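You operate a simulated robot arm through the tools that you are given. There is no shell and no other tool.

You are at the controls of a simulated two-armed robot. One attempt, no reset.

Task
Lock the spare lid on its stand, fit the blue ring and close the IN port with the orange cap.
Fine: the green stand knob locks it; the ring is in the tester's drawer and goes over the lid's neck; shut the drawer. Set down upright: what you pick out.

Only the result counts: the job must be done as asked and must still hold three seconds after the hand-in. Knocking over, shifting, dropping, spilling or breaking anything else fails it. Lids that push on must go on centred and level and be pressed home; caps that screw on are set level and turned clockwise until they are tight.

Robot
Two 7-joint arms with two-finger parallel grippers on one trunk that stands fixed in place. Base frame: the origin is at the foot of the trunk, x ahead of it, y to its left, z up; the work surface is at about z = 850. Readings come in mm, rad, newtons and seconds.
The left shoulder is at [183, 171, 1081], the right one opposite. Payload 4.4 kg a hand.
The tool frame of a hand sits at the grasp point between the pads (the TCP): z along the fingers, y along the line on which they close. The tips reach 23 mm beyond it. The gripper opens to 94 mm. The fingers are 38 mm wide and 10 mm thick; the gripper's body (54 by 96 mm) begins 39 mm behind the TCP.
Orientation is that of the tool frame in the base frame, as a unit quaternion [x, y, z, w]. With the fingers straight down and closing along the base's y, the tool's x points along the base's -x, its y along +y and its z along -z.

Tools
- The arms move only by the tool jog_arm. It takes "left_series", "right_series" or both (then of equal length, played together; a hand with none holds still); each is text: rows parted by semicolons, each of 6 numbers parted by spaces: the shift along the tool's x, y, z in mm, then the turn, a rotation vector about the tool's x, y, z in degrees. In form: tx ty tz rx ry rz; .... A call has 1 to 20 rows; each row shifts and turns the commanded pose from where the row before left it, along the tool's axes as they then stand. "left_claw" and "right_claw" are, for a hand that has rows, the finger opening in mm, from 0 to 94, set as the call begins (left out, the last holds). Each row takes 0.2 s and may step no farther than 50 mm and 0.15 rad from the row before; otherwise, or with a gripper value out of range, the whole call is refused. Where a pose cannot be reached the arm comes as near as it can. A force on the tool above 40 N (or 10 N above the force at the start of the call, whichever is more), or a blocked arm, ends the call early, and 0.2 s more pass. The fingers move at their own pace (about 72 mm/s each) and stop on an object; they squeeze with about 36 N. The grip force told is the motor's: it shows also when the fingers shut on nothing. Time passes only in rows, and 0.2 s behind the last, so rows that do not move let the fingers close. The reply holds the time, the measured pose of the TCP, the force on the tool along the base axes, the opening and the grip force, in the units named above and with some noise, with the torque about the TCP (base axes, N m) and any sound that the robot's microphone picked up.
- Cameras (640 x 400 px; columns grow to the right, rows downward): "scene" is now at [291.3, -68.9, 1258.4]; the picture's right is [-0.75, -0.66, 0.00], its down [-0.06, 0.07, -1.00] and it looks along [0.65, -0.75, -0.10] (base axes); focal length 214 px, centre (320, 200). "left" rides on the left gripper at [86, -16, -75] in its tool frame; the picture's right is [0.18, 0.98, 0.00], its down [-0.58, 0.11, -0.81] and it looks along [-0.79, 0.15, 0.59] (tool axes); focal length 243 px, centre (320, 200). "right" rides on the right gripper at [86, 16, -74] in its tool frame; the picture's right is [-0.18, 0.98, 0.00], its down [-0.58, -0.11, -0.81] and it looks along [-0.79, -0.15, 0.59] (tool axes); focal length 243 px, centre (320, 200). There is no depth. A picture from a camera that has moved, and an enlarged one, comes with that camera's place and axes in the base frame and with its lens.
- camera(camera): a new picture of that camera. The clock stands still meanwhile.
- raise_lower(by): slides the trunk up (or, below 0, down) by that many mm; the arms and the scene camera ride with it, the base frame stays. It gives what a move gives, with no picture.
- head_to(pan, tilt): turns the head with the scene camera to pan (to the left, within 1.396 rad either way) and tilt (down, from -0.506 to 1.204), counted from straight ahead of the robot. It gives what a move gives.
- enlarge(camera, box): a new picture of the part [left, top, right, bottom] of that camera's present view, enlarged. The clock stands still meanwhile.
- close_job(): hands the job in; it is judged then, once.

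Places have to be worked out from the pictures, the camera data and where the tool is seen. Open the grippers and draw the arms clear of the work before you hand the job in, unless the task says otherwise.

The tools are called after ">>>" by a JSON object that holds its "name" and its "arguments". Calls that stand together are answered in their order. jog_arm: Moves the arms, as the interface text tells. Its arguments: {"type":"object","properties":{"left_series":{"type":"string"},"left_claw":{"type":"number"},"right_series":{"type":"string"},"right_claw":{"type":"number"}},"required":[]} The other tools are called the same way: raise_lower (by) slides the trunk up or down; head_to (pan, tilt) turns the head that bears the scene camera; camera (camera) takes a picture; enlarge (camera, box) takes an enlarged picture of a part of a camera's view; close_job () hands the job in.

At the start:

```text
clock: 0.0
left_position: [452.8, -72.3, 1249.3]
left_tool_rot: [0.0, 1.0, 0.0, 0.0]
left_wrist_force: [-0.5, -0.4, -0.4]
left_ft_torque: [-0.03, 0.04, -0.01]
left_grip_width: 93.8
left_grasp_force: 0.2
right_position: [354.6, -474.6, 1198.9]
right_tool_rot: [0.0, 1.0, 0.0, 0.0]
right_wrist_force: [-0.9, 0.1, -0.3]
right_ft_torque: [0.0, -0.01, -0.01]
right_grip_width: 93.9
right_grasp_force: 0.0
trunk travel left (down, up): [-100.0, 288.0]
head pan, tilt: [-0.853, 0.096]
```

scene: 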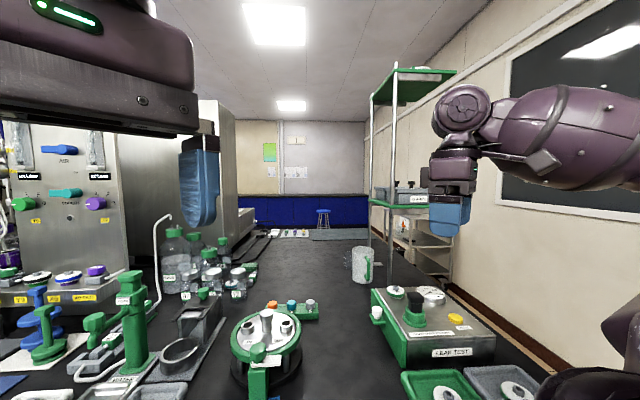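
right: 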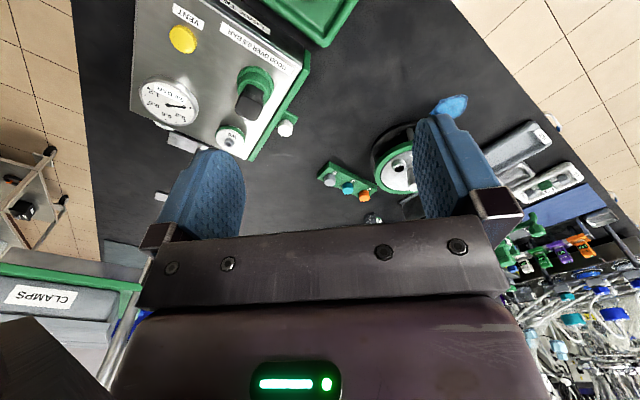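
left: 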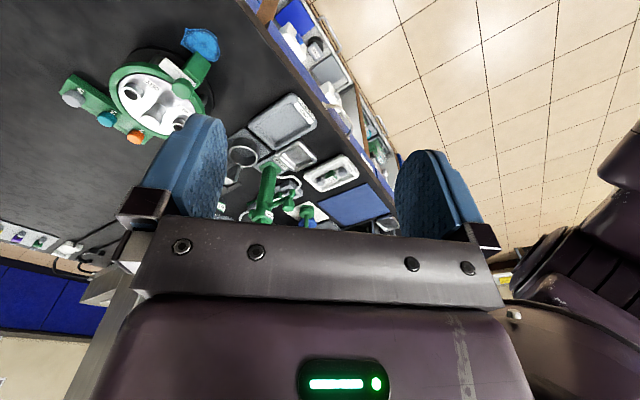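

The start pictures show a round green stand with a metal lid, a rack of caps, and a leak tester to the right. I'll tilt the head down for a better look at the work area.

>>> {"name": "head_to", "arguments": {"pan": -0.85, "tilt": 0.7}}

>>> {"name": "camera", "arguments": {"camera": "scene"}}

>>> {"name": "enlarge", "arguments": {"camera": "left", "box": [40, 20, 260, 160]}}

>>> {"name": "enlarge", "arguments": {"camera": "right", "box": [120, 0, 480, 225]}}

```text
clock: 1.0
left_position: [452.9, -74.0, 1249.5]
left_tool_rot: [0.0, 1.0, 0.0, 0.0]
left_wrist_force: [-0.4, -0.4, -0.2]
left_ft_torque: [0.0, -0.01, 0.0]
left_grip_width: 94.2
left_grasp_force: 0.0
right_position: [355.4, -474.2, 1197.7]
right_tool_rot: [0.0, 1.0, 0.0, 0.0]
right_wrist_force: [-1.0, -0.1, 0.2]
right_ft_torque: [-0.02, 0.03, -0.03]
right_grip_width: 93.7
right_grasp_force: 0.1
trunk travel left (down, up): [-100.0, 288.0]
head pan, tilt: [-0.85, 0.7]
```

```text
taken
camera scene: at [286.9, -63.4, 1203.4], right [-0.75, -0.66, 0.0], down [-0.42, 0.48, -0.77], along [0.51, -0.57, -0.64], focal length 214 px, centre (320, 200)
```

scene: 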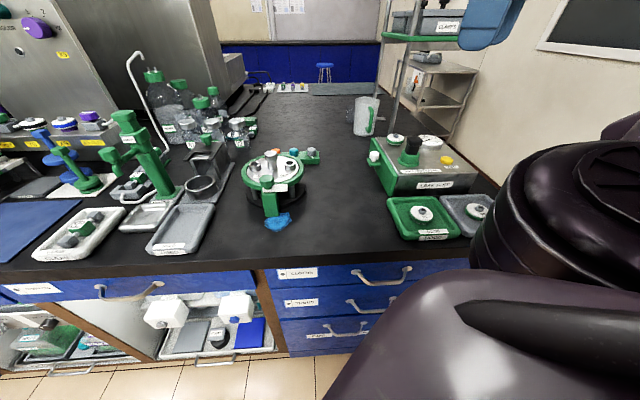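

```text
2.86 times, centred on (150, 90) of left
camera zoom: at [366.3, -88.5, 1323.9], right [-0.18, 0.98, 0.0], down [0.58, 0.11, 0.81], along [0.79, 0.15, -0.59], focal length 693 px, centre (806, 514)
```

zoom: 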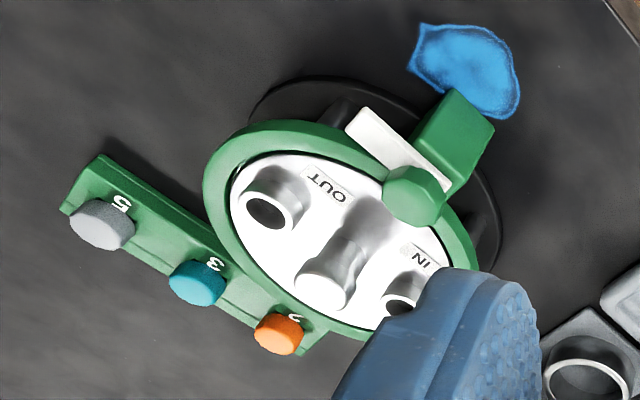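

```text
1.78 times, centred on (300, 112) of right
camera zoom: at [269.1, -457.7, 1273.9], right [0.18, 0.98, 0.0], down [0.58, -0.11, 0.81], along [0.79, -0.15, -0.59], focal length 431 px, centre (356, 356)
```

zoom: 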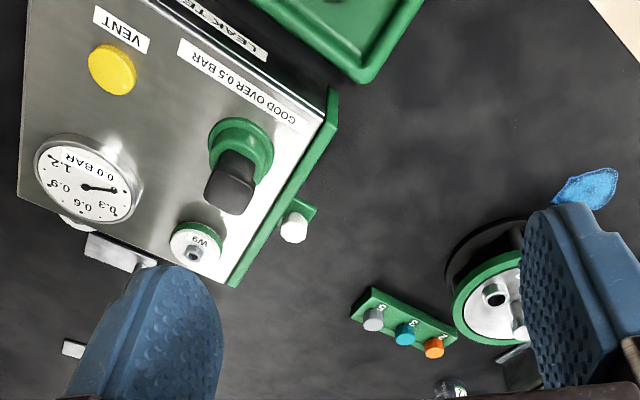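

I'll enlarge the stand and the tester from the scene camera.

>>> {"name": "enlarge", "arguments": {"camera": "scene", "box": [220, 130, 340, 240]}}

>>> {"name": "enlarge", "arguments": {"camera": "scene", "box": [350, 120, 500, 250]}}

>>> {"name": "enlarge", "arguments": {"camera": "scene", "box": [30, 60, 260, 260]}}

```text
3.64 times, centred on (280, 185) of scene
camera zoom: at [286.9, -63.4, 1203.4], right [-0.75, -0.66, 0.0], down [-0.42, 0.48, -0.77], along [0.51, -0.57, -0.64], focal length 780 px, centre (466, 254)
```

zoom: 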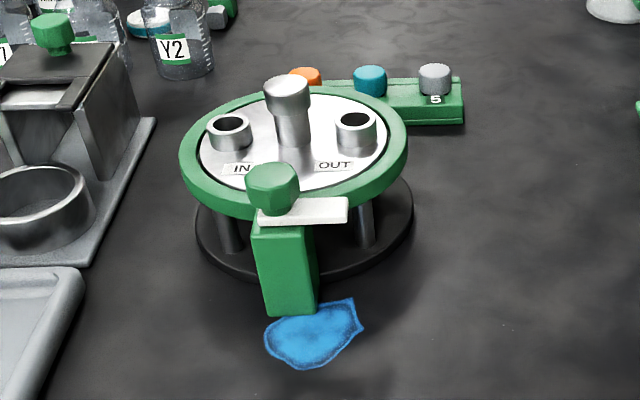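

```text
3.08 times, centred on (425, 185) of scene
camera zoom: at [286.9, -63.4, 1203.4], right [-0.75, -0.66, 0.0], down [-0.42, 0.48, -0.77], along [0.51, -0.57, -0.64], focal length 660 px, centre (-3, 246)
```

zoom: 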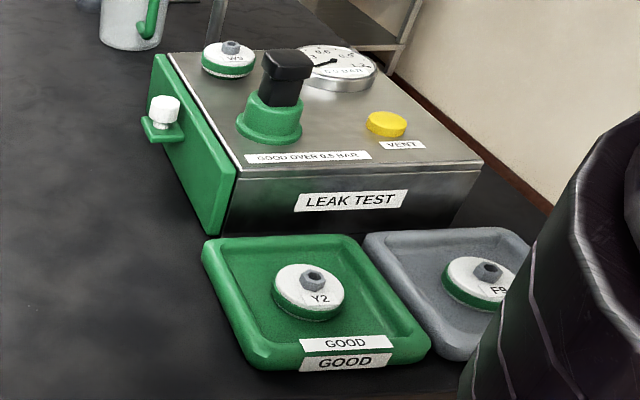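

```text
2.00 times, centred on (145, 160) of scene
camera zoom: at [286.9, -63.4, 1203.4], right [-0.75, -0.66, 0.0], down [-0.42, 0.48, -0.77], along [0.51, -0.57, -0.64], focal length 429 px, centre (670, 280)
```

zoom: 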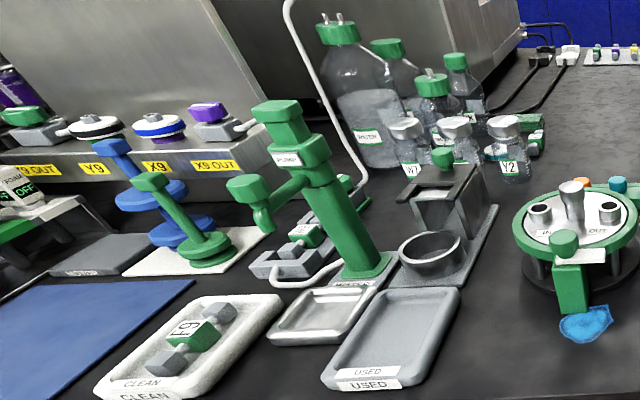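

Rough triangulation: lid stand centre about (665,-320), lid at z≈921, knob near (595,-255,968), orange cap about (787,-426,892), drawer knob about (529,-571,912). I'll move the right hand closer to the tester for a better view.

>>> {"name": "jog_arm", "arguments": {"right_series": "-15 -28 33 0 0 0; -15 -28 33 0 0 0; -15 -28 33 0 0 0"}}

>>> {"name": "camera", "arguments": {"camera": "right"}}

>>> {"name": "enlarge", "arguments": {"camera": "right", "box": [200, 0, 440, 180]}}

```text
clock: 1.8
left_position: [454.1, -73.9, 1250.1]
left_tool_rot: [0.0, 1.0, 0.0, -0.001]
left_wrist_force: [0.4, 0.0, -0.2]
left_ft_torque: [0.02, 0.01, 0.0]
left_grip_width: 94.1
left_grasp_force: 0.1
right_position: [402.1, -558.2, 1099.5]
right_tool_rot: [-0.001, 1.0, -0.001, 0.0]
right_wrist_force: [0.3, -0.5, 0.3]
right_ft_torque: [0.03, 0.02, 0.01]
right_grip_width: 93.6
right_grasp_force: 0.1
trunk travel left (down, up): [-100.0, 288.0]
head pan, tilt: [-0.85, 0.7]
```

```text
taken
camera right: at [315.4, -541.7, 1174.3], right [0.18, 0.98, 0.0], down [0.58, -0.11, 0.81], along [0.79, -0.15, -0.59], focal length 243 px, centre (320, 200)
```

right: 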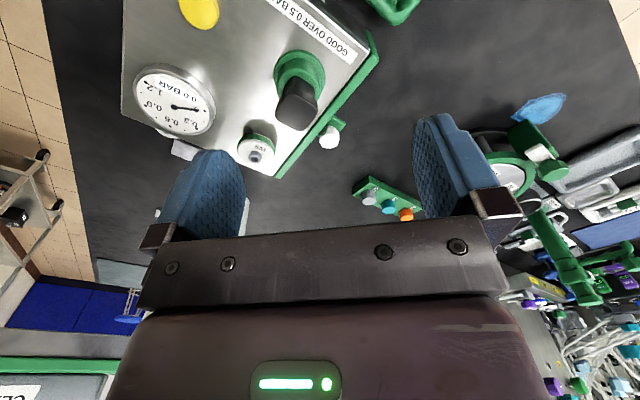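

```text
2.22 times, centred on (320, 90) of right
camera zoom: at [315.4, -541.7, 1174.3], right [0.18, 0.98, 0.0], down [0.58, -0.11, 0.81], along [0.79, -0.15, -0.59], focal length 539 px, centre (320, 444)
```

zoom: 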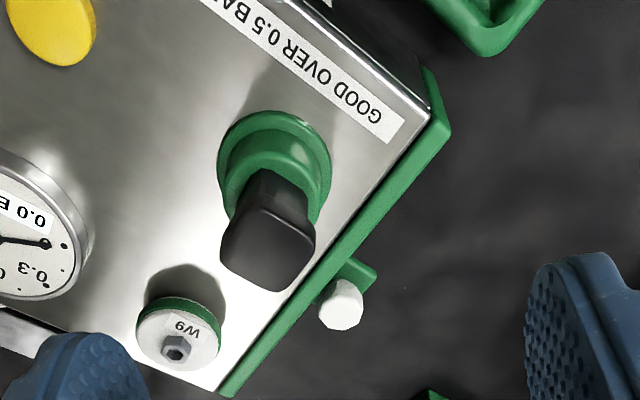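

The drawer pull is a white peg on a green ledge at about (531,-569,915), with the drawer sliding out along roughly (0.69,0.73). I'll enlarge the details for peg, panel and stand.

>>> {"name": "enlarge", "arguments": {"camera": "scene", "box": [365, 125, 445, 200]}}

>>> {"name": "enlarge", "arguments": {"camera": "scene", "box": [240, 140, 325, 200]}}

>>> {"name": "enlarge", "arguments": {"camera": "right", "box": [290, 80, 390, 150]}}

```text
5.33 times, centred on (405, 162) of scene
camera zoom: at [287.4, -63.3, 1203.1], right [-0.75, -0.66, 0.0], down [-0.43, 0.48, -0.76], along [0.5, -0.57, -0.64], focal length 1144 px, centre (-133, 400)
```

zoom: 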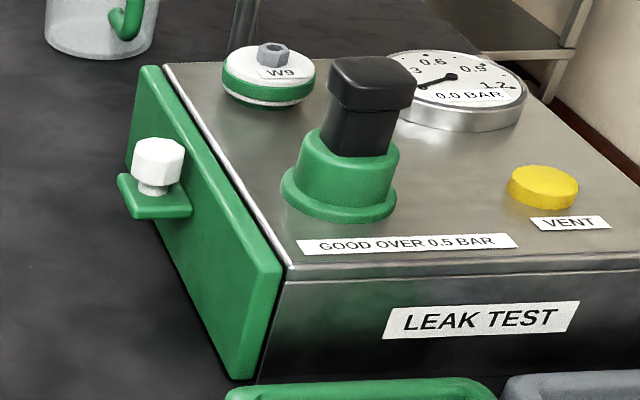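

```text
6.67 times, centred on (282, 170) of scene
camera zoom: at [287.4, -63.3, 1203.1], right [-0.75, -0.66, 0.0], down [-0.43, 0.48, -0.76], along [0.5, -0.57, -0.64], focal length 1430 px, centre (570, 400)
```

zoom: 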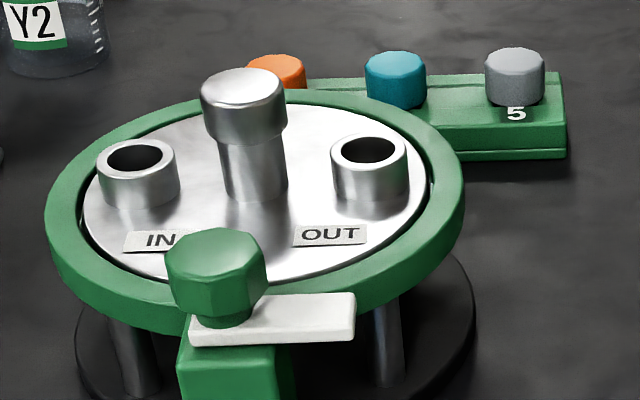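

```text
5.71 times, centred on (340, 115) of right
camera zoom: at [315.4, -541.7, 1174.3], right [0.18, 0.98, 0.0], down [0.58, -0.11, 0.81], along [0.79, -0.15, -0.59], focal length 1386 px, centre (206, 686)
```

zoom: 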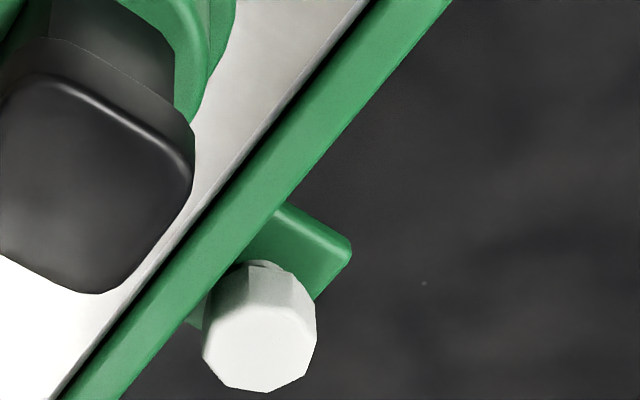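

The peg is a mushroom head about 27 mm wide, 19 mm out from the panel face. For the stand knob I want a better fix, so I'll enlarge the right camera's view of the stand and the left camera's.

>>> {"name": "enlarge", "arguments": {"camera": "right", "box": [480, 80, 640, 200]}}

>>> {"name": "enlarge", "arguments": {"camera": "left", "box": [50, 20, 220, 150]}}

```text
3.33 times, centred on (560, 140) of right
camera zoom: at [315.4, -541.7, 1174.3], right [0.18, 0.98, 0.0], down [0.58, -0.11, 0.81], along [0.79, -0.15, -0.59], focal length 809 px, centre (-480, 400)
```

zoom: 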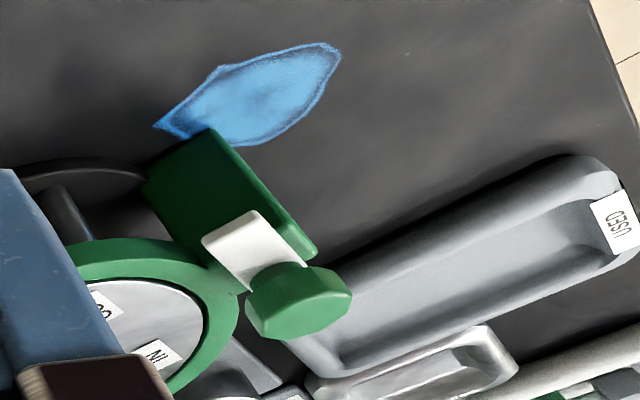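

```text
3.08 times, centred on (135, 85) of left
camera zoom: at [366.9, -88.4, 1323.6], right [-0.18, 0.98, 0.0], down [0.58, 0.11, 0.81], along [0.79, 0.15, -0.59], focal length 746 px, centre (889, 554)
```

zoom: 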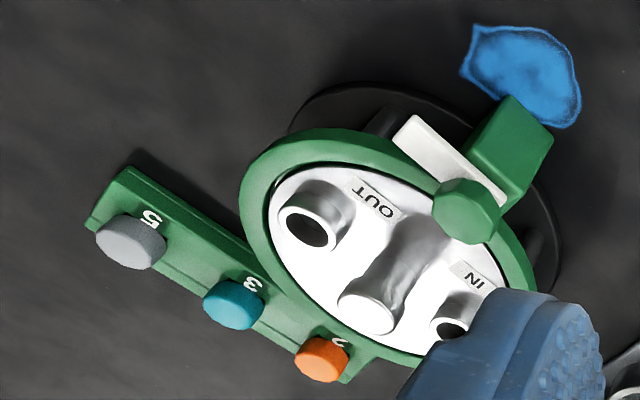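

Knob top sits near (614,-269,951) with its latch bar pointing tangentially at about 223° at z≈929. I'll park the left hand further left and bring the right hand to a viewing spot behind the stand.

>>> {"name": "jog_arm", "arguments": {"left_series": "0 40 0 0 0 0; 0 40 0 0 0 0; 0 40 0 0 0 0; 0 40 0 0 0 0; 0 40 0 0 0 0", "right_series": "-15 46 -4 0 0 0; -15 46 -4 0 0 0; -15 46 -4 0 0 0; -15 46 -4 0 0 0; -15 46 -4 0 0 0"}}

>>> {"name": "camera", "arguments": {"camera": "right"}}

>>> {"name": "enlarge", "arguments": {"camera": "right", "box": [220, 100, 420, 225]}}

>>> {"name": "camera", "arguments": {"camera": "scene"}}

```text
clock: 3.0
left_position: [454.8, 127.0, 1246.3]
left_tool_rot: [0.0, 1.0, 0.0, -0.002]
left_wrist_force: [-0.1, 0.1, 0.0]
left_ft_torque: [0.01, 0.02, -0.04]
left_grip_width: 93.6
left_grasp_force: 0.0
right_position: [477.5, -326.0, 1117.5]
right_tool_rot: [0.001, 1.0, -0.001, -0.001]
right_wrist_force: [-0.2, 0.1, 0.3]
right_ft_torque: [0.0, 0.0, -0.02]
right_grip_width: 94.0
right_grasp_force: 0.0
trunk travel left (down, up): [-100.0, 288.0]
head pan, tilt: [-0.85, 0.7]
```

```text
taken
camera right: at [392.1, -310.1, 1194.0], right [0.19, 0.98, 0.0], down [0.58, -0.11, 0.8], along [0.79, -0.15, -0.59], focal length 243 px, centre (320, 200)
```

right: 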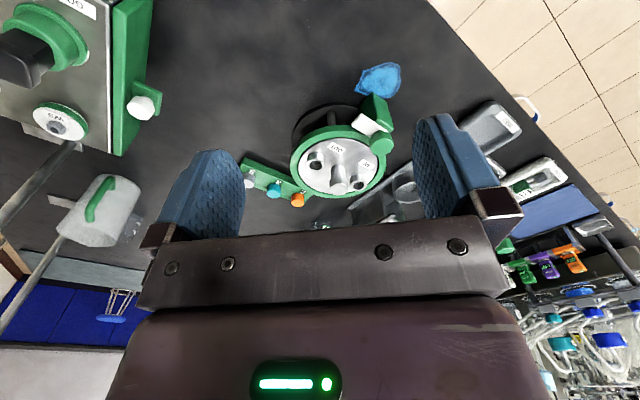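

```text
3.20 times, centred on (320, 162) of right
camera zoom: at [392.1, -310.1, 1194.0], right [0.19, 0.98, 0.0], down [0.58, -0.11, 0.8], along [0.79, -0.15, -0.59], focal length 776 px, centre (320, 320)
```

zoom: 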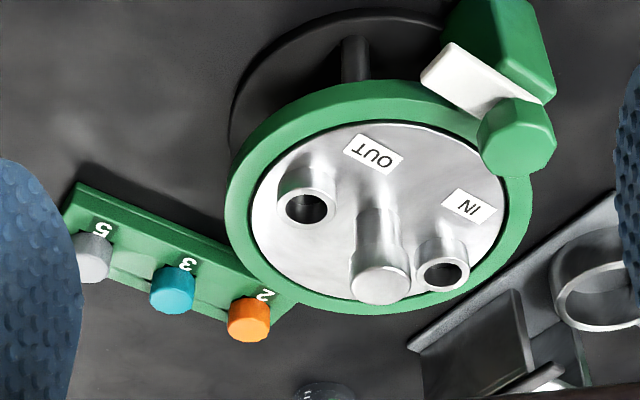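

```text
taken
camera scene: at [288.0, -63.2, 1202.8], right [-0.75, -0.66, 0.0], down [-0.43, 0.48, -0.76], along [0.5, -0.57, -0.64], focal length 214 px, centre (320, 200)
```

scene: 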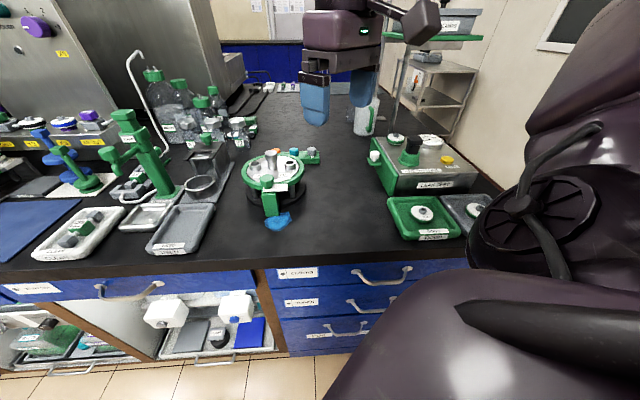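

Cross-views now give: neck axis (682.5,-335) top z≈957, IN port top (711.5,-304.5,932), knob (613.5,-269,953), orange cap top (795,-433,893). I'll bring the right hand over the knob, rotated 47° so its closing axis lines up with the bar.

>>> {"name": "jog_arm", "arguments": {"right_series": "-34 14.3 26.8 0 0 0; -34 14.3 26.8 0 0 0; -34 14.3 26.8 0 0 0; -34 14.3 26.8 0 0 0; 0 0 0 0 0 7.9; 0 0 0 0 0 7.9; 0 0 0 0 0 7.9; 0 0 0 0 0 7.9; 0 0 0 0 0 7.9; 0 0 0 0 0 7.9; 0 0 0 0 0 0", "right_claw": 70}}

>>> {"name": "camera", "arguments": {"camera": "right"}}

>>> {"name": "enlarge", "arguments": {"camera": "scene", "box": [220, 100, 360, 220]}}

```text
clock: 5.4
left_position: [453.3, 125.9, 1247.7]
left_tool_rot: [0.0, 1.0, 0.0, 0.0]
left_wrist_force: [0.5, 0.6, 0.6]
left_ft_torque: [0.03, 0.0, -0.03]
left_grip_width: 94.0
left_grasp_force: 0.1
right_position: [611.2, -271.0, 1012.4]
right_tool_rot: [0.403, 0.915, 0.0, 0.0]
right_wrist_force: [-0.3, 0.3, -0.9]
right_ft_torque: [-0.01, -0.03, 0.02]
right_grip_width: 69.9
right_grasp_force: 0.1
trunk travel left (down, up): [-100.0, 288.0]
head pan, tilt: [-0.85, 0.7]
```

```text
taken
camera right: at [564.9, -195.1, 1088.0], right [0.85, 0.53, 0.0], down [0.31, -0.5, 0.81], along [0.43, -0.68, -0.59], focal length 243 px, centre (320, 200)
```

right: 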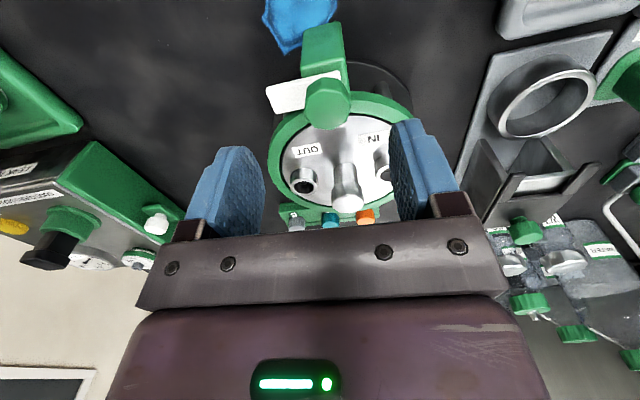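

```text
3.33 times, centred on (290, 160) of scene
camera zoom: at [287.0, -63.3, 1203.3], right [-0.75, -0.66, 0.0], down [-0.43, 0.48, -0.76], along [0.5, -0.57, -0.64], focal length 715 px, centre (420, 333)
```

zoom: 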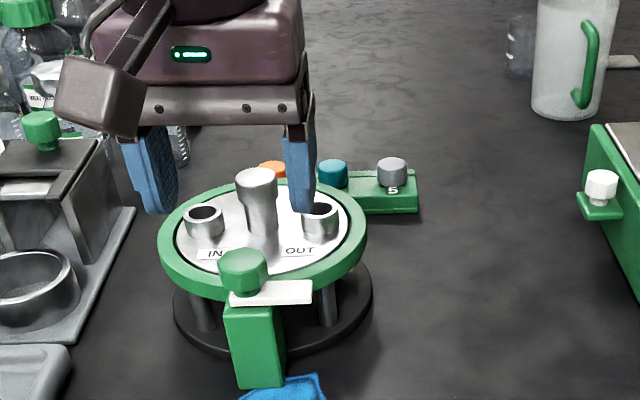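

I'll enlarge the view of the knob between the fingers to check its centre.

>>> {"name": "enlarge", "arguments": {"camera": "right", "box": [250, 20, 410, 120]}}

```text
4.00 times, centred on (330, 70) of right
camera zoom: at [564.9, -195.1, 1088.0], right [0.85, 0.53, 0.0], down [0.31, -0.5, 0.81], along [0.43, -0.68, -0.59], focal length 970 px, centre (280, 720)
```

zoom: 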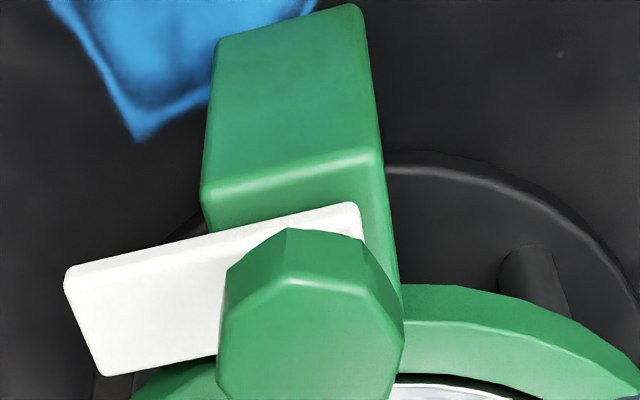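

The knob's top centre is near (614.5,-267.5) and its flats are aligned with the fingers. I'll lower to z≈957 (tips at 934, above the bar) and close.

>>> {"name": "jog_arm", "arguments": {"right_series": "0.3 4.8 15 0 0 0; 0 0 20 0 0 0; 0 0 20 0 0 0; 0 0 0 0 0 0", "right_claw": 60}}

>>> {"name": "jog_arm", "arguments": {"right_series": "0 0 0 0 0 0; 0 0 0 0 0 0; 0 0 0 0 0 0", "right_claw": 20}}

>>> {"name": "camera", "arguments": {"camera": "right"}}

>>> {"name": "enlarge", "arguments": {"camera": "scene", "box": [220, 100, 360, 220]}}

```text
clock: 6.4
left_position: [452.1, 125.7, 1250.4]
left_tool_rot: [-0.001, 1.0, 0.0, -0.001]
left_wrist_force: [0.6, 1.2, 0.0]
left_ft_torque: [-0.03, -0.01, 0.01]
left_grip_width: 93.8
left_grasp_force: 0.1
right_position: [614.3, -267.1, 957.9]
right_tool_rot: [0.402, 0.916, 0.0, 0.0]
right_wrist_force: [-0.1, -0.1, -0.2]
right_ft_torque: [0.01, 0.01, 0.0]
right_grip_width: 60.0
right_grasp_force: 0.1
trunk travel left (down, up): [-100.0, 288.0]
head pan, tilt: [-0.85, 0.7]
```

```text
clock: 7.2
left_position: [452.6, 125.6, 1248.2]
left_tool_rot: [0.0, 1.0, 0.0, 0.0]
left_wrist_force: [0.0, 0.1, 0.0]
left_ft_torque: [-0.02, -0.01, -0.01]
left_grip_width: 94.0
left_grasp_force: 0.1
right_position: [614.3, -267.5, 956.5]
right_tool_rot: [0.402, 0.916, -0.001, 0.0]
right_wrist_force: [-2.3, -1.6, 0.3]
right_ft_torque: [-0.19, -0.09, -0.04]
right_grip_width: 29.5
right_grasp_force: 35.6
trunk travel left (down, up): [-100.0, 288.0]
head pan, tilt: [-0.85, 0.7]
```

```text
taken
camera right: at [567.5, -192.4, 1032.1], right [0.85, 0.53, 0.0], down [0.31, -0.5, 0.81], along [0.43, -0.68, -0.59], focal length 243 px, centre (320, 200)
```

right: 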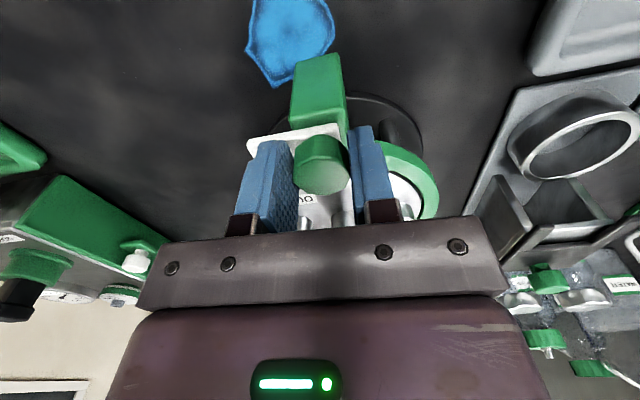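

```text
3.33 times, centred on (290, 160) of scene
camera zoom: at [286.9, -63.6, 1203.3], right [-0.75, -0.66, 0.0], down [-0.43, 0.48, -0.76], along [0.51, -0.57, -0.64], focal length 715 px, centre (420, 333)
```

zoom: 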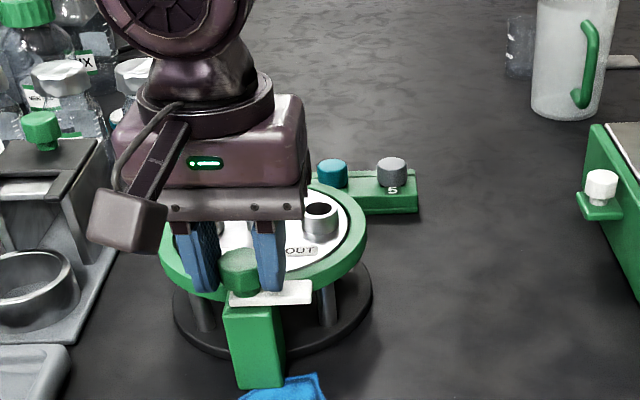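

The knob is gripped at 29.5 mm. I'll turn it counter-clockwise seen from above (bar swings towards the lid), a small test first.

>>> {"name": "jog_arm", "arguments": {"right_series": "0 0 0 0 0 -5; 0 0 0 0 0 -5; 0 0 0 0 0 -5; 0 0 0 0 0 0"}}

>>> {"name": "enlarge", "arguments": {"camera": "scene", "box": [220, 100, 360, 220]}}

```text
clock: 8.2
left_position: [454.0, 125.8, 1249.4]
left_tool_rot: [0.0, 1.0, 0.0, -0.001]
left_wrist_force: [-0.7, 0.7, -0.4]
left_ft_torque: [0.02, -0.01, -0.02]
left_grip_width: 94.4
left_grasp_force: 0.0
right_position: [615.4, -267.4, 956.4]
right_tool_rot: [0.278, 0.961, -0.001, -0.001]
right_wrist_force: [-8.2, 6.2, 0.1]
right_ft_torque: [0.39, 0.38, 0.0]
right_grip_width: 29.5
right_grasp_force: 35.6
trunk travel left (down, up): [-100.0, 288.0]
head pan, tilt: [-0.85, 0.7]
```

```text
3.33 times, centred on (290, 160) of scene
camera zoom: at [287.2, -63.2, 1203.1], right [-0.75, -0.66, 0.0], down [-0.43, 0.48, -0.76], along [0.5, -0.57, -0.64], focal length 715 px, centre (420, 333)
```

zoom: 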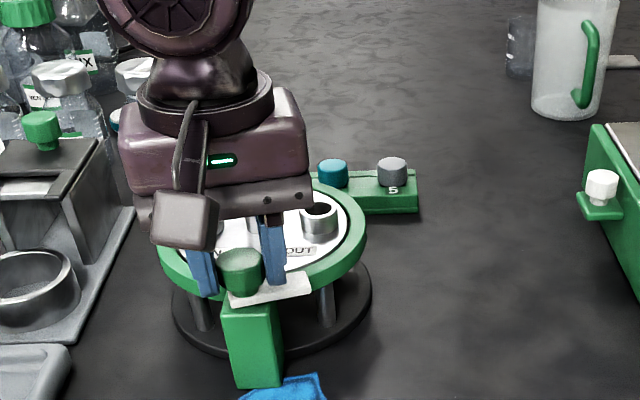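

The bar swings in with the knob. There's about 10 N along tool x, so I nudge 1.5 mm that way and keep turning.

>>> {"name": "jog_arm", "arguments": {"right_series": "1.5 0 0 0 0 0; 0 0 0 0 0 -6; 0 0 0 0 0 -6; 0 0 0 0 0 -6; 0 0 0 0 0 -6; 0 0 0 0 0 0"}}

```text
clock: 9.6
left_position: [453.3, 125.5, 1247.6]
left_tool_rot: [0.0, 1.0, 0.0, 0.0]
left_wrist_force: [-0.2, 0.8, 0.0]
left_ft_torque: [0.02, 0.02, 0.0]
left_grip_width: 94.1
left_grasp_force: 0.0
right_position: [613.5, -267.3, 957.2]
right_tool_rot: [0.072, 0.997, 0.001, 0.0]
right_wrist_force: [5.0, -7.8, 0.4]
right_ft_torque: [-0.17, 0.11, -0.02]
right_grip_width: 29.5
right_grasp_force: 35.9
trunk travel left (down, up): [-100.0, 288.0]
head pan, tilt: [-0.85, 0.7]
```

Now 39° turned; I recentre slightly against the measured side force and continue.

>>> {"name": "jog_arm", "arguments": {"right_series": "-0.5 -0.7 0 0 0 0; 0 0 0 0 0 -6; 0 0 0 0 0 -6; 0 0 0 0 0 -6; 0 0 0 0 0 -6; 0 0 0 0 0 0"}}

>>> {"name": "enlarge", "arguments": {"camera": "scene", "box": [220, 100, 360, 220]}}

```text
clock: 11.0
left_position: [454.0, 124.2, 1248.0]
left_tool_rot: [0.0, 1.0, 0.001, 0.001]
left_wrist_force: [0.6, -1.2, 0.0]
left_ft_torque: [-0.02, -0.01, -0.03]
left_grip_width: 93.9
left_grasp_force: 0.1
right_position: [615.3, -268.1, 956.8]
right_tool_rot: [-0.136, 0.991, 0.0, 0.0]
right_wrist_force: [2.4, -13.2, 0.1]
right_ft_torque: [-0.38, 0.28, -0.05]
right_grip_width: 29.4
right_grasp_force: 35.9
trunk travel left (down, up): [-100.0, 288.0]
head pan, tilt: [-0.85, 0.7]
```

```text
3.33 times, centred on (290, 160) of scene
camera zoom: at [287.3, -64.6, 1203.2], right [-0.75, -0.66, 0.0], down [-0.43, 0.48, -0.76], along [0.5, -0.57, -0.65], focal length 715 px, centre (420, 333)
```

zoom: 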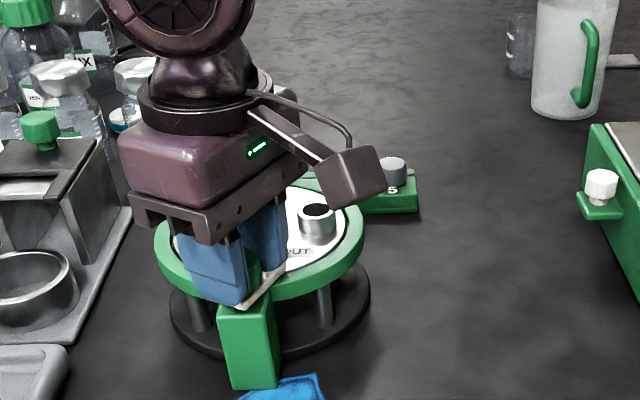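

Turned 63° so far and the bar follows. I correct the 13 N side load with a 1.2 mm shift and go on about 30° more.

>>> {"name": "jog_arm", "arguments": {"right_series": "0.2 -1.3 0 0 0 0; 0 0 0 0 0 -6; 0 0 0 0 0 -6; 0 0 0 0 0 -6; 0 0 0 0 0 0"}}

>>> {"name": "camera", "arguments": {"camera": "right"}}

>>> {"name": "enlarge", "arguments": {"camera": "scene", "box": [240, 140, 325, 200]}}

```text
clock: 12.2
left_position: [453.0, 123.7, 1249.0]
left_tool_rot: [0.0, 1.0, 0.0, 0.0]
left_wrist_force: [1.1, 0.6, 0.5]
left_ft_torque: [0.02, -0.02, 0.02]
left_grip_width: 94.1
left_grasp_force: 0.1
right_position: [615.8, -270.4, 957.6]
right_tool_rot: [-0.289, 0.957, 0.001, 0.0]
right_wrist_force: [9.7, -17.5, 1.5]
right_ft_torque: [-0.74, 0.3, -0.14]
right_grip_width: 29.5
right_grasp_force: 36.1
trunk travel left (down, up): [-100.0, 288.0]
head pan, tilt: [-0.85, 0.7]
```

```text
taken
camera right: at [534.3, -304.4, 1032.2], right [-0.39, 0.92, 0.0], down [0.54, 0.23, 0.81], along [0.74, 0.32, -0.59], focal length 243 px, centre (320, 200)
```

right: 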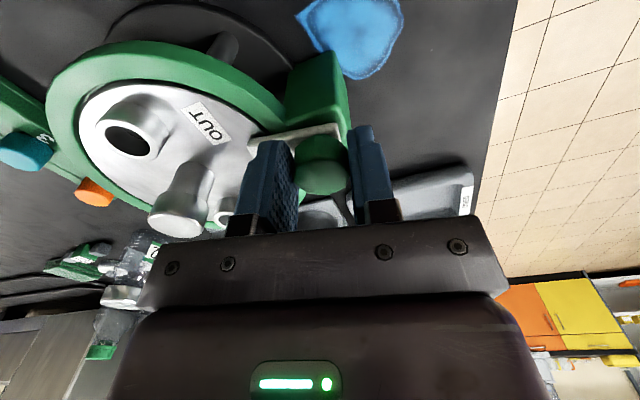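

```text
6.67 times, centred on (282, 170) of scene
camera zoom: at [287.7, -64.9, 1203.1], right [-0.75, -0.66, 0.0], down [-0.43, 0.48, -0.76], along [0.5, -0.57, -0.65], focal length 1430 px, centre (570, 400)
```

zoom: 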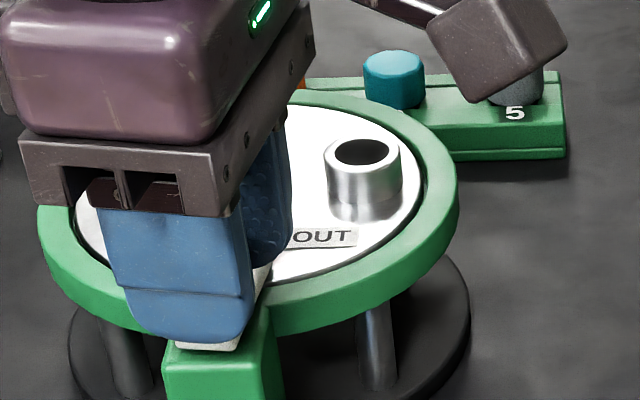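

The picture hints the post has been nudged a few mm by my side load (about 20 N). I'll relieve it by shifting along the measured force, with no turning, and read it again.

>>> {"name": "jog_arm", "arguments": {"right_series": "0.4 -1.5 0 0 0 0; 0 0 0 0 0 0; 0 0 0 0 0 0"}}

>>> {"name": "enlarge", "arguments": {"camera": "scene", "box": [240, 140, 325, 200]}}

```text
clock: 13.0
left_position: [453.3, 125.5, 1248.6]
left_tool_rot: [0.001, 1.0, -0.001, 0.0]
left_wrist_force: [0.4, 0.0, -0.8]
left_ft_torque: [0.0, 0.01, 0.02]
left_grip_width: 94.1
left_grasp_force: 0.1
right_position: [616.7, -270.2, 957.9]
right_tool_rot: [-0.289, 0.957, 0.001, 0.0]
right_wrist_force: [7.4, -5.4, -0.2]
right_ft_torque: [0.36, -0.72, -0.03]
right_grip_width: 29.6
right_grasp_force: 35.7
trunk travel left (down, up): [-100.0, 288.0]
head pan, tilt: [-0.85, 0.7]
```

```text
6.67 times, centred on (282, 170) of scene
camera zoom: at [287.8, -64.0, 1203.0], right [-0.75, -0.66, 0.0], down [-0.43, 0.48, -0.76], along [0.5, -0.57, -0.64], focal length 1430 px, centre (570, 400)
```

zoom: 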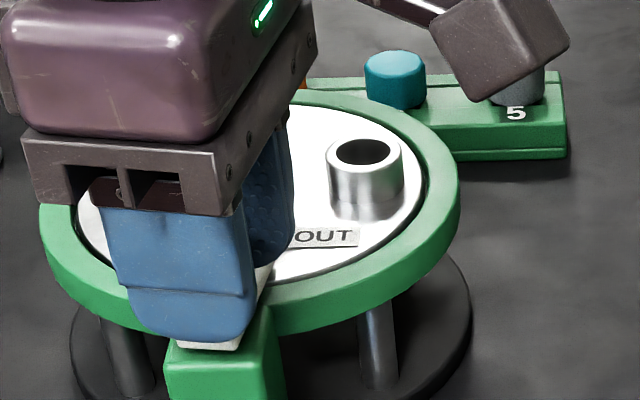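

Load dropped to 9 N. I relieve a little more and turn the last 12°.

>>> {"name": "jog_arm", "arguments": {"right_series": "-0.4 -0.9 0 0 0 0; 0 0 0 0 0 -4; 0 -0.3 0 0 0 -4; 0 -0.3 0 0 0 -4; 0 0 0 0 0 0"}}

>>> {"name": "enlarge", "arguments": {"camera": "right", "box": [200, 60, 420, 240]}}

```text
clock: 14.2
left_position: [452.4, 126.4, 1248.7]
left_tool_rot: [0.0, 1.0, -0.001, 0.0]
left_wrist_force: [0.1, 0.4, 0.0]
left_ft_torque: [0.0, -0.07, -0.04]
left_grip_width: 94.1
left_grasp_force: 0.1
right_position: [616.5, -271.4, 957.7]
right_tool_rot: [-0.389, 0.921, 0.0, -0.002]
right_wrist_force: [-1.2, -2.2, 0.4]
right_ft_torque: [-0.24, 0.25, -0.29]
right_grip_width: 29.4
right_grasp_force: 35.9
trunk travel left (down, up): [-100.0, 288.0]
head pan, tilt: [-0.85, 0.7]
```

```text
2.22 times, centred on (310, 150) of right
camera zoom: at [543.5, -321.7, 1032.6], right [-0.57, 0.82, 0.0], down [0.49, 0.34, 0.81], along [0.66, 0.46, -0.59], focal length 539 px, centre (342, 311)
```

zoom: 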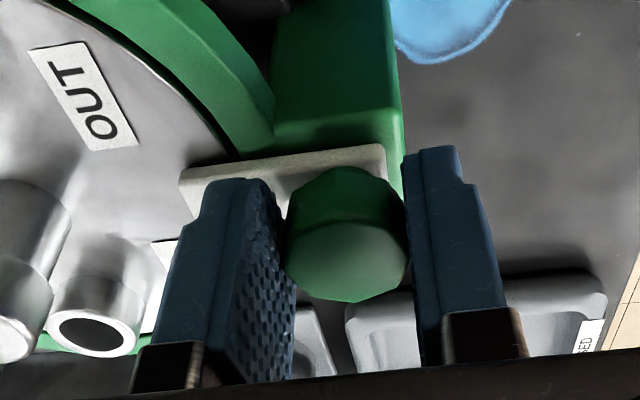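

The bar now lies over the lid's rim and the z-torque rose to -0.29 N·m, perhaps the stop. I'll try 4° more to see whether it's at its end.

>>> {"name": "jog_arm", "arguments": {"right_series": "0 0 0 0 0 -2; 0 0 0 0 0 -2; 0 0 0 0 0 0"}}

>>> {"name": "enlarge", "arguments": {"camera": "right", "box": [200, 60, 420, 240]}}

```text
clock: 15.0
left_position: [453.6, 125.2, 1248.6]
left_tool_rot: [0.0, 1.0, 0.0, 0.001]
left_wrist_force: [-0.6, -0.1, -0.4]
left_ft_torque: [-0.02, -0.01, -0.01]
left_grip_width: 94.0
left_grasp_force: 0.0
right_position: [617.3, -271.6, 956.5]
right_tool_rot: [-0.419, 0.908, 0.001, 0.0]
right_wrist_force: [0.2, -0.3, 0.1]
right_ft_torque: [-0.01, -0.07, -0.25]
right_grip_width: 29.1
right_grasp_force: 36.3
trunk travel left (down, up): [-100.0, 288.0]
head pan, tilt: [-0.85, 0.7]
```

```text
2.22 times, centred on (310, 150) of right
camera zoom: at [547.8, -326.4, 1032.5], right [-0.63, 0.78, 0.0], down [0.46, 0.37, 0.81], along [0.63, 0.51, -0.59], focal length 539 px, centre (342, 311)
```

zoom: 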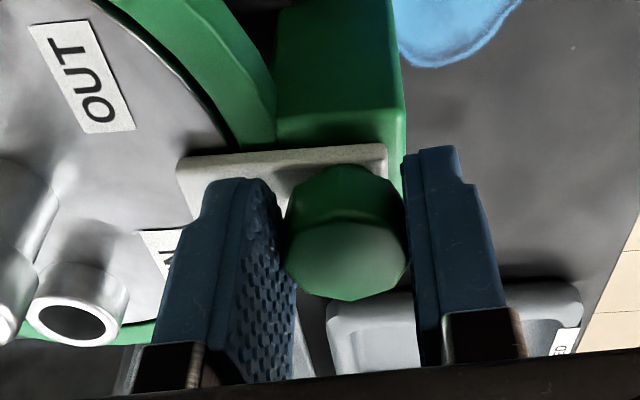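

The hand slipped on the knob while the bar stayed, so it's at its stop with the bar over the lid. I'll open and raise.

>>> {"name": "jog_arm", "arguments": {"right_series": "0 0 0 0 0 0; 0 0 0 0 0 0; 0 0 -30 0 0 0; 0 0 -40 0 0 0; 0 0 -40 0 0 0; 0 0 0 0 0 0", "right_claw": 64}}

>>> {"name": "camera", "arguments": {"camera": "right"}}

>>> {"name": "enlarge", "arguments": {"camera": "scene", "box": [240, 140, 325, 200]}}

```text
clock: 16.4
left_position: [453.6, 126.3, 1248.7]
left_tool_rot: [0.0, 1.0, -0.001, -0.001]
left_wrist_force: [0.1, 0.2, 0.3]
left_ft_torque: [-0.04, -0.04, 0.0]
left_grip_width: 94.1
left_grasp_force: 0.1
right_position: [617.0, -271.8, 1069.6]
right_tool_rot: [-0.419, 0.908, 0.0, -0.002]
right_wrist_force: [-0.3, 0.5, 0.2]
right_ft_torque: [-0.01, 0.0, -0.01]
right_grip_width: 64.1
right_grasp_force: 0.0
trunk travel left (down, up): [-100.0, 288.0]
head pan, tilt: [-0.85, 0.7]
```

```text
taken
camera right: at [548.4, -327.0, 1145.2], right [-0.63, 0.78, 0.0], down [0.46, 0.37, 0.81], along [0.63, 0.51, -0.59], focal length 243 px, centre (320, 200)
```

right: 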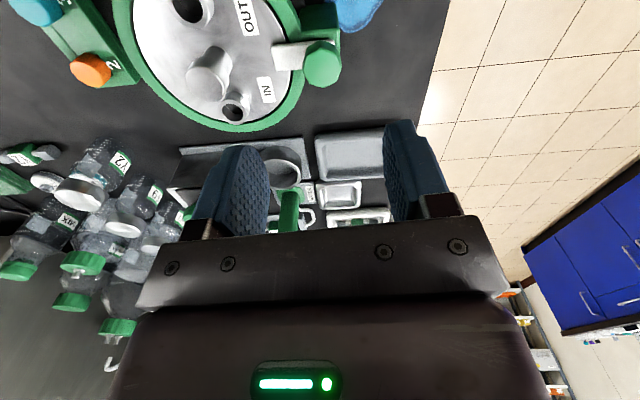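

```text
6.67 times, centred on (282, 170) of scene
camera zoom: at [287.5, -63.5, 1203.0], right [-0.75, -0.66, 0.0], down [-0.43, 0.48, -0.76], along [0.5, -0.57, -0.64], focal length 1430 px, centre (570, 400)
```

zoom: 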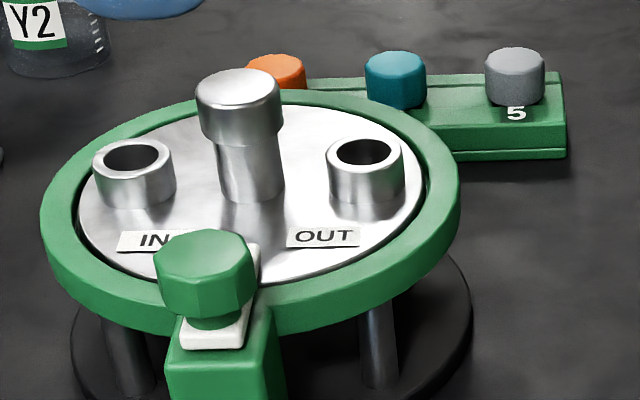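

The knob's bar is turned fully onto the lid rim; the lid moved only about 1.5 mm. Next the drawer: I move the right hand above the peg and turn the wrist so the camera side faces away from the tester's handle.

>>> {"name": "jog_arm", "arguments": {"right_series": "39.7 -18.2 0 0 0 0; 39.7 -18.2 0 0 0 0; 39.7 -18.2 0 0 0 0; 39.7 -18.2 0 0 0 0; 39.7 -18.2 0 0 0 0; 39.7 -18.2 0 0 0 0; 39.7 -18.2 0 0 0 0; 0 0 0 0 0 8.4; 0 0 0 0 0 8.4; 0 0 0 0 0 8.4; 0 0 0 0 0 8.4; 0 0 0 0 0 8.4; 0 0 0 0 0 8.4; 0 0 0 0 0 8.4; 0 0 0 0 0 8.4; 0 0 0 0 0 8.4; 0 0 0 0 0 8.4", "right_claw": 60}}

>>> {"name": "jog_arm", "arguments": {"right_series": "0 0 0 0 0 8.4; 0 0 0 0 0 8.4; 0 0 0 0 0 8.4; 0 0 0 0 0 8.4; 0 0 0 0 0 8.4; 0 0 0 0 0 8.4; 0 0 0 0 0 8.4; 0 0 0 0 0 8.4; 0 0 0 0 0 8.4; 0 0 0 0 0 8.4; 0 0 0 0 0 8.4; 0 0 0 0 0 0"}}

>>> {"name": "camera", "arguments": {"camera": "right"}}

>>> {"name": "camera", "arguments": {"camera": "scene"}}

```text
clock: 20.0
left_position: [452.6, 126.6, 1249.7]
left_tool_rot: [0.0, 1.0, 0.0, 0.001]
left_wrist_force: [-0.8, -0.2, 0.5]
left_ft_torque: [0.0, -0.02, -0.01]
left_grip_width: 94.0
left_grasp_force: 0.0
right_position: [533.4, -566.3, 1066.8]
right_tool_rot: [0.295, 0.955, 0.0, 0.0]
right_wrist_force: [-0.2, -1.0, 0.0]
right_ft_torque: [-0.03, 0.0, -0.02]
right_grip_width: 60.0
right_grasp_force: 0.0
trunk travel left (down, up): [-100.0, 288.0]
head pan, tilt: [-0.85, 0.7]
```

```text
clock: 22.6
left_position: [452.5, 125.5, 1249.3]
left_tool_rot: [0.0, 1.0, -0.001, 0.0]
left_wrist_force: [-0.3, -0.5, 0.1]
left_ft_torque: [0.0, 0.03, 0.03]
left_grip_width: 93.8
left_grasp_force: 0.0
right_position: [533.9, -566.0, 1067.7]
right_tool_rot: [0.895, 0.446, 0.0, 0.0]
right_wrist_force: [-0.1, -0.5, 0.1]
right_ft_torque: [-0.03, 0.03, 0.02]
right_grip_width: 59.9
right_grasp_force: 0.1
trunk travel left (down, up): [-100.0, 288.0]
head pan, tilt: [-0.85, 0.7]
```

```text
taken
camera right: at [598.2, -505.8, 1143.0], right [0.68, -0.74, 0.0], down [-0.44, -0.4, 0.81], along [-0.59, -0.54, -0.59], focal length 243 px, centre (320, 200)
```

right: 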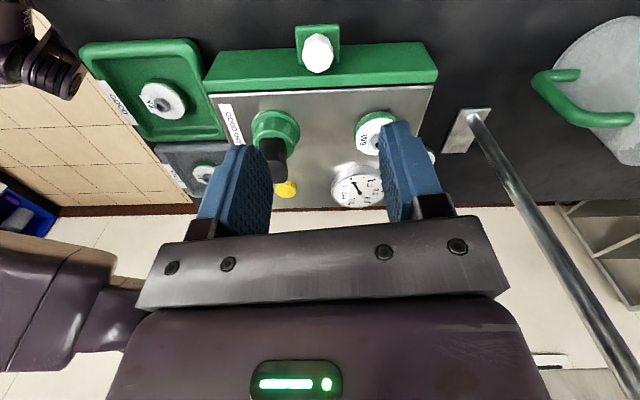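

```text
taken
camera scene: at [286.9, -63.4, 1203.3], right [-0.75, -0.66, 0.0], down [-0.43, 0.48, -0.76], along [0.51, -0.57, -0.64], focal length 214 px, centre (320, 200)
```

scene: 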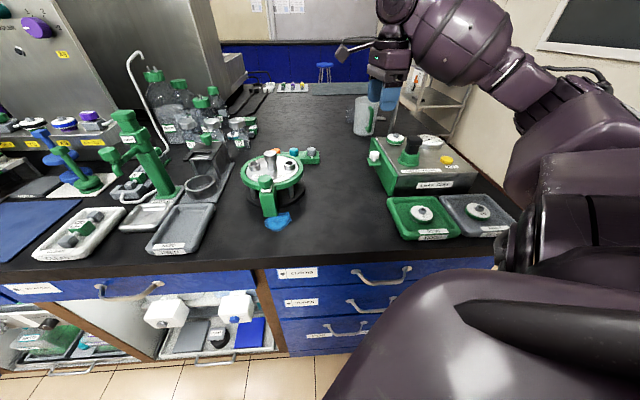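

The wrist reached it. I enlarge the peg and panel from this side to refine alignment.

>>> {"name": "enlarge", "arguments": {"camera": "right", "box": [190, 0, 450, 160]}}

```text
2.46 times, centred on (320, 80) of right
camera zoom: at [598.2, -505.8, 1143.0], right [0.68, -0.74, 0.0], down [-0.44, -0.4, 0.81], along [-0.59, -0.54, -0.59], focal length 597 px, centre (320, 495)
```

zoom: 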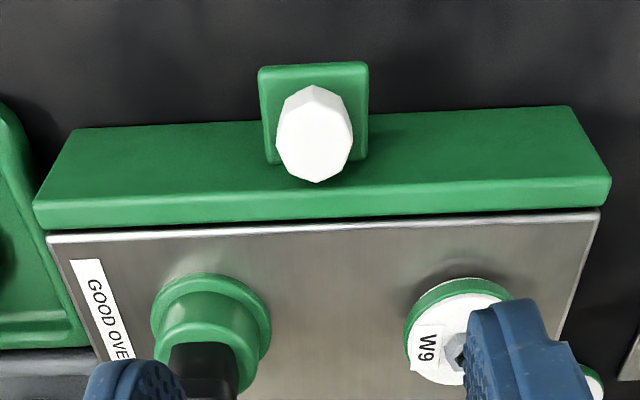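

Panel line runs at -45°, peg head centre about (528,-569), with the ledge top at roughly z≈897. I rotate 8° more and lower with open fingers to z≈926, 3 mm outward of the peg centre to clear the panel.

>>> {"name": "jog_arm", "arguments": {"right_series": "0 0 0 0 0 8; -3.1 -1.7 30 0 0 0; 0 0 40 0 0 0; 0 0 30 0 0 0; 0 0 20 0 0 0; 0 0 14 0 0 0; 0 0 8 0 0 0; 0 0 0 0 0 0"}}

>>> {"name": "camera", "arguments": {"camera": "right"}}

>>> {"name": "enlarge", "arguments": {"camera": "scene", "box": [345, 120, 445, 195]}}

```text
clock: 24.4
left_position: [452.1, 125.5, 1249.3]
left_tool_rot: [0.0, 1.0, 0.0, 0.0]
left_wrist_force: [0.1, 0.0, -0.2]
left_ft_torque: [0.01, 0.0, 0.01]
left_grip_width: 93.8
left_grasp_force: 0.1
right_position: [529.9, -567.4, 926.6]
right_tool_rot: [0.923, 0.384, 0.0, 0.0]
right_wrist_force: [0.3, 0.2, -0.4]
right_ft_torque: [0.01, 0.01, 0.0]
right_grip_width: 59.8
right_grasp_force: 0.1
trunk travel left (down, up): [-100.0, 288.0]
head pan, tilt: [-0.85, 0.7]
```

```text
taken
camera right: at [602.1, -516.7, 1000.9], right [0.57, -0.82, 0.0], down [-0.49, -0.34, 0.81], along [-0.66, -0.46, -0.59], focal length 243 px, centre (320, 200)
```

right: 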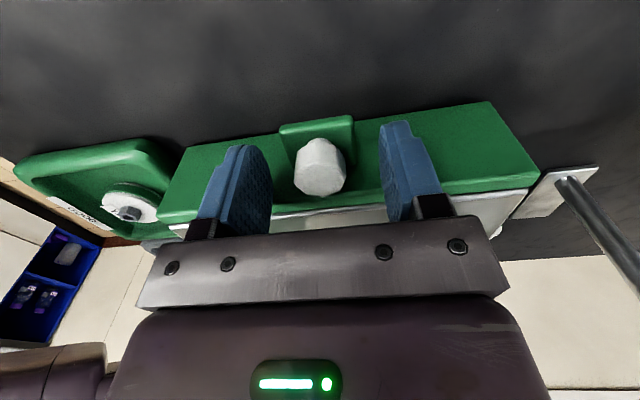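

```text
5.33 times, centred on (395, 158) of scene
camera zoom: at [286.9, -63.3, 1203.4], right [-0.75, -0.66, 0.0], down [-0.43, 0.48, -0.77], along [0.51, -0.57, -0.64], focal length 1144 px, centre (-80, 427)
```

zoom: 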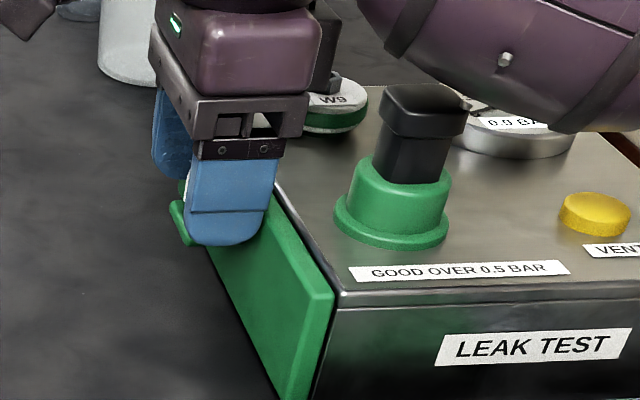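

The peg head is centred between the fingers. I lower 2 mm more and close.

>>> {"name": "jog_arm", "arguments": {"right_series": "0 0 2 0 0 0; 0 0 0 0 0 0; 0 0 0 0 0 0; 0 0 0 0 0 0; 0 0 0 0 0 0", "right_claw": 15}}

```text
clock: 25.6
left_position: [453.3, 126.3, 1248.8]
left_tool_rot: [0.001, 1.0, 0.0, -0.001]
left_wrist_force: [-0.5, 0.1, 0.0]
left_ft_torque: [-0.02, 0.0, -0.02]
left_grip_width: 94.2
left_grasp_force: 0.1
right_position: [529.3, -565.6, 923.4]
right_tool_rot: [0.923, 0.385, 0.0, 0.001]
right_wrist_force: [-5.6, 4.6, -2.2]
right_ft_torque: [0.02, -0.07, -0.1]
right_grip_width: 24.5
right_grasp_force: 44.9
trunk travel left (down, up): [-100.0, 288.0]
head pan, tilt: [-0.85, 0.7]
```

Gripped at 24.5 mm. I pull outward along tool x gently, 20 mm first.

>>> {"name": "jog_arm", "arguments": {"right_series": "4 0.7 0 0 0 0; 4 0 0 0 0 0; 4 0 0 0 0 0; 4 0 0 0 0 0; 4 0 0 0 0 0; 0 0 0 0 0 0"}}

>>> {"name": "enlarge", "arguments": {"camera": "scene", "box": [345, 120, 445, 195]}}

```text
clock: 27.0
left_position: [452.1, 125.2, 1247.8]
left_tool_rot: [0.0, 1.0, 0.0, 0.0]
left_wrist_force: [0.0, -0.2, -0.1]
left_ft_torque: [0.01, 0.0, 0.01]
left_grip_width: 94.0
left_grasp_force: 0.1
right_position: [544.1, -552.2, 924.0]
right_tool_rot: [0.923, 0.384, -0.001, 0.0]
right_wrist_force: [-14.4, 13.7, -14.6]
right_ft_torque: [0.68, -0.56, -0.19]
right_grip_width: 24.6
right_grasp_force: 45.2
trunk travel left (down, up): [-100.0, 288.0]
head pan, tilt: [-0.85, 0.7]
```

```text
5.33 times, centred on (395, 158) of scene
camera zoom: at [286.6, -63.1, 1203.3], right [-0.75, -0.66, 0.0], down [-0.42, 0.48, -0.77], along [0.51, -0.57, -0.64], focal length 1144 px, centre (-80, 427)
```

zoom: 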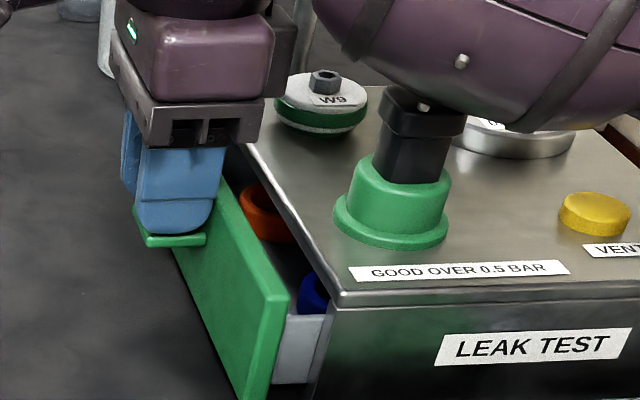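

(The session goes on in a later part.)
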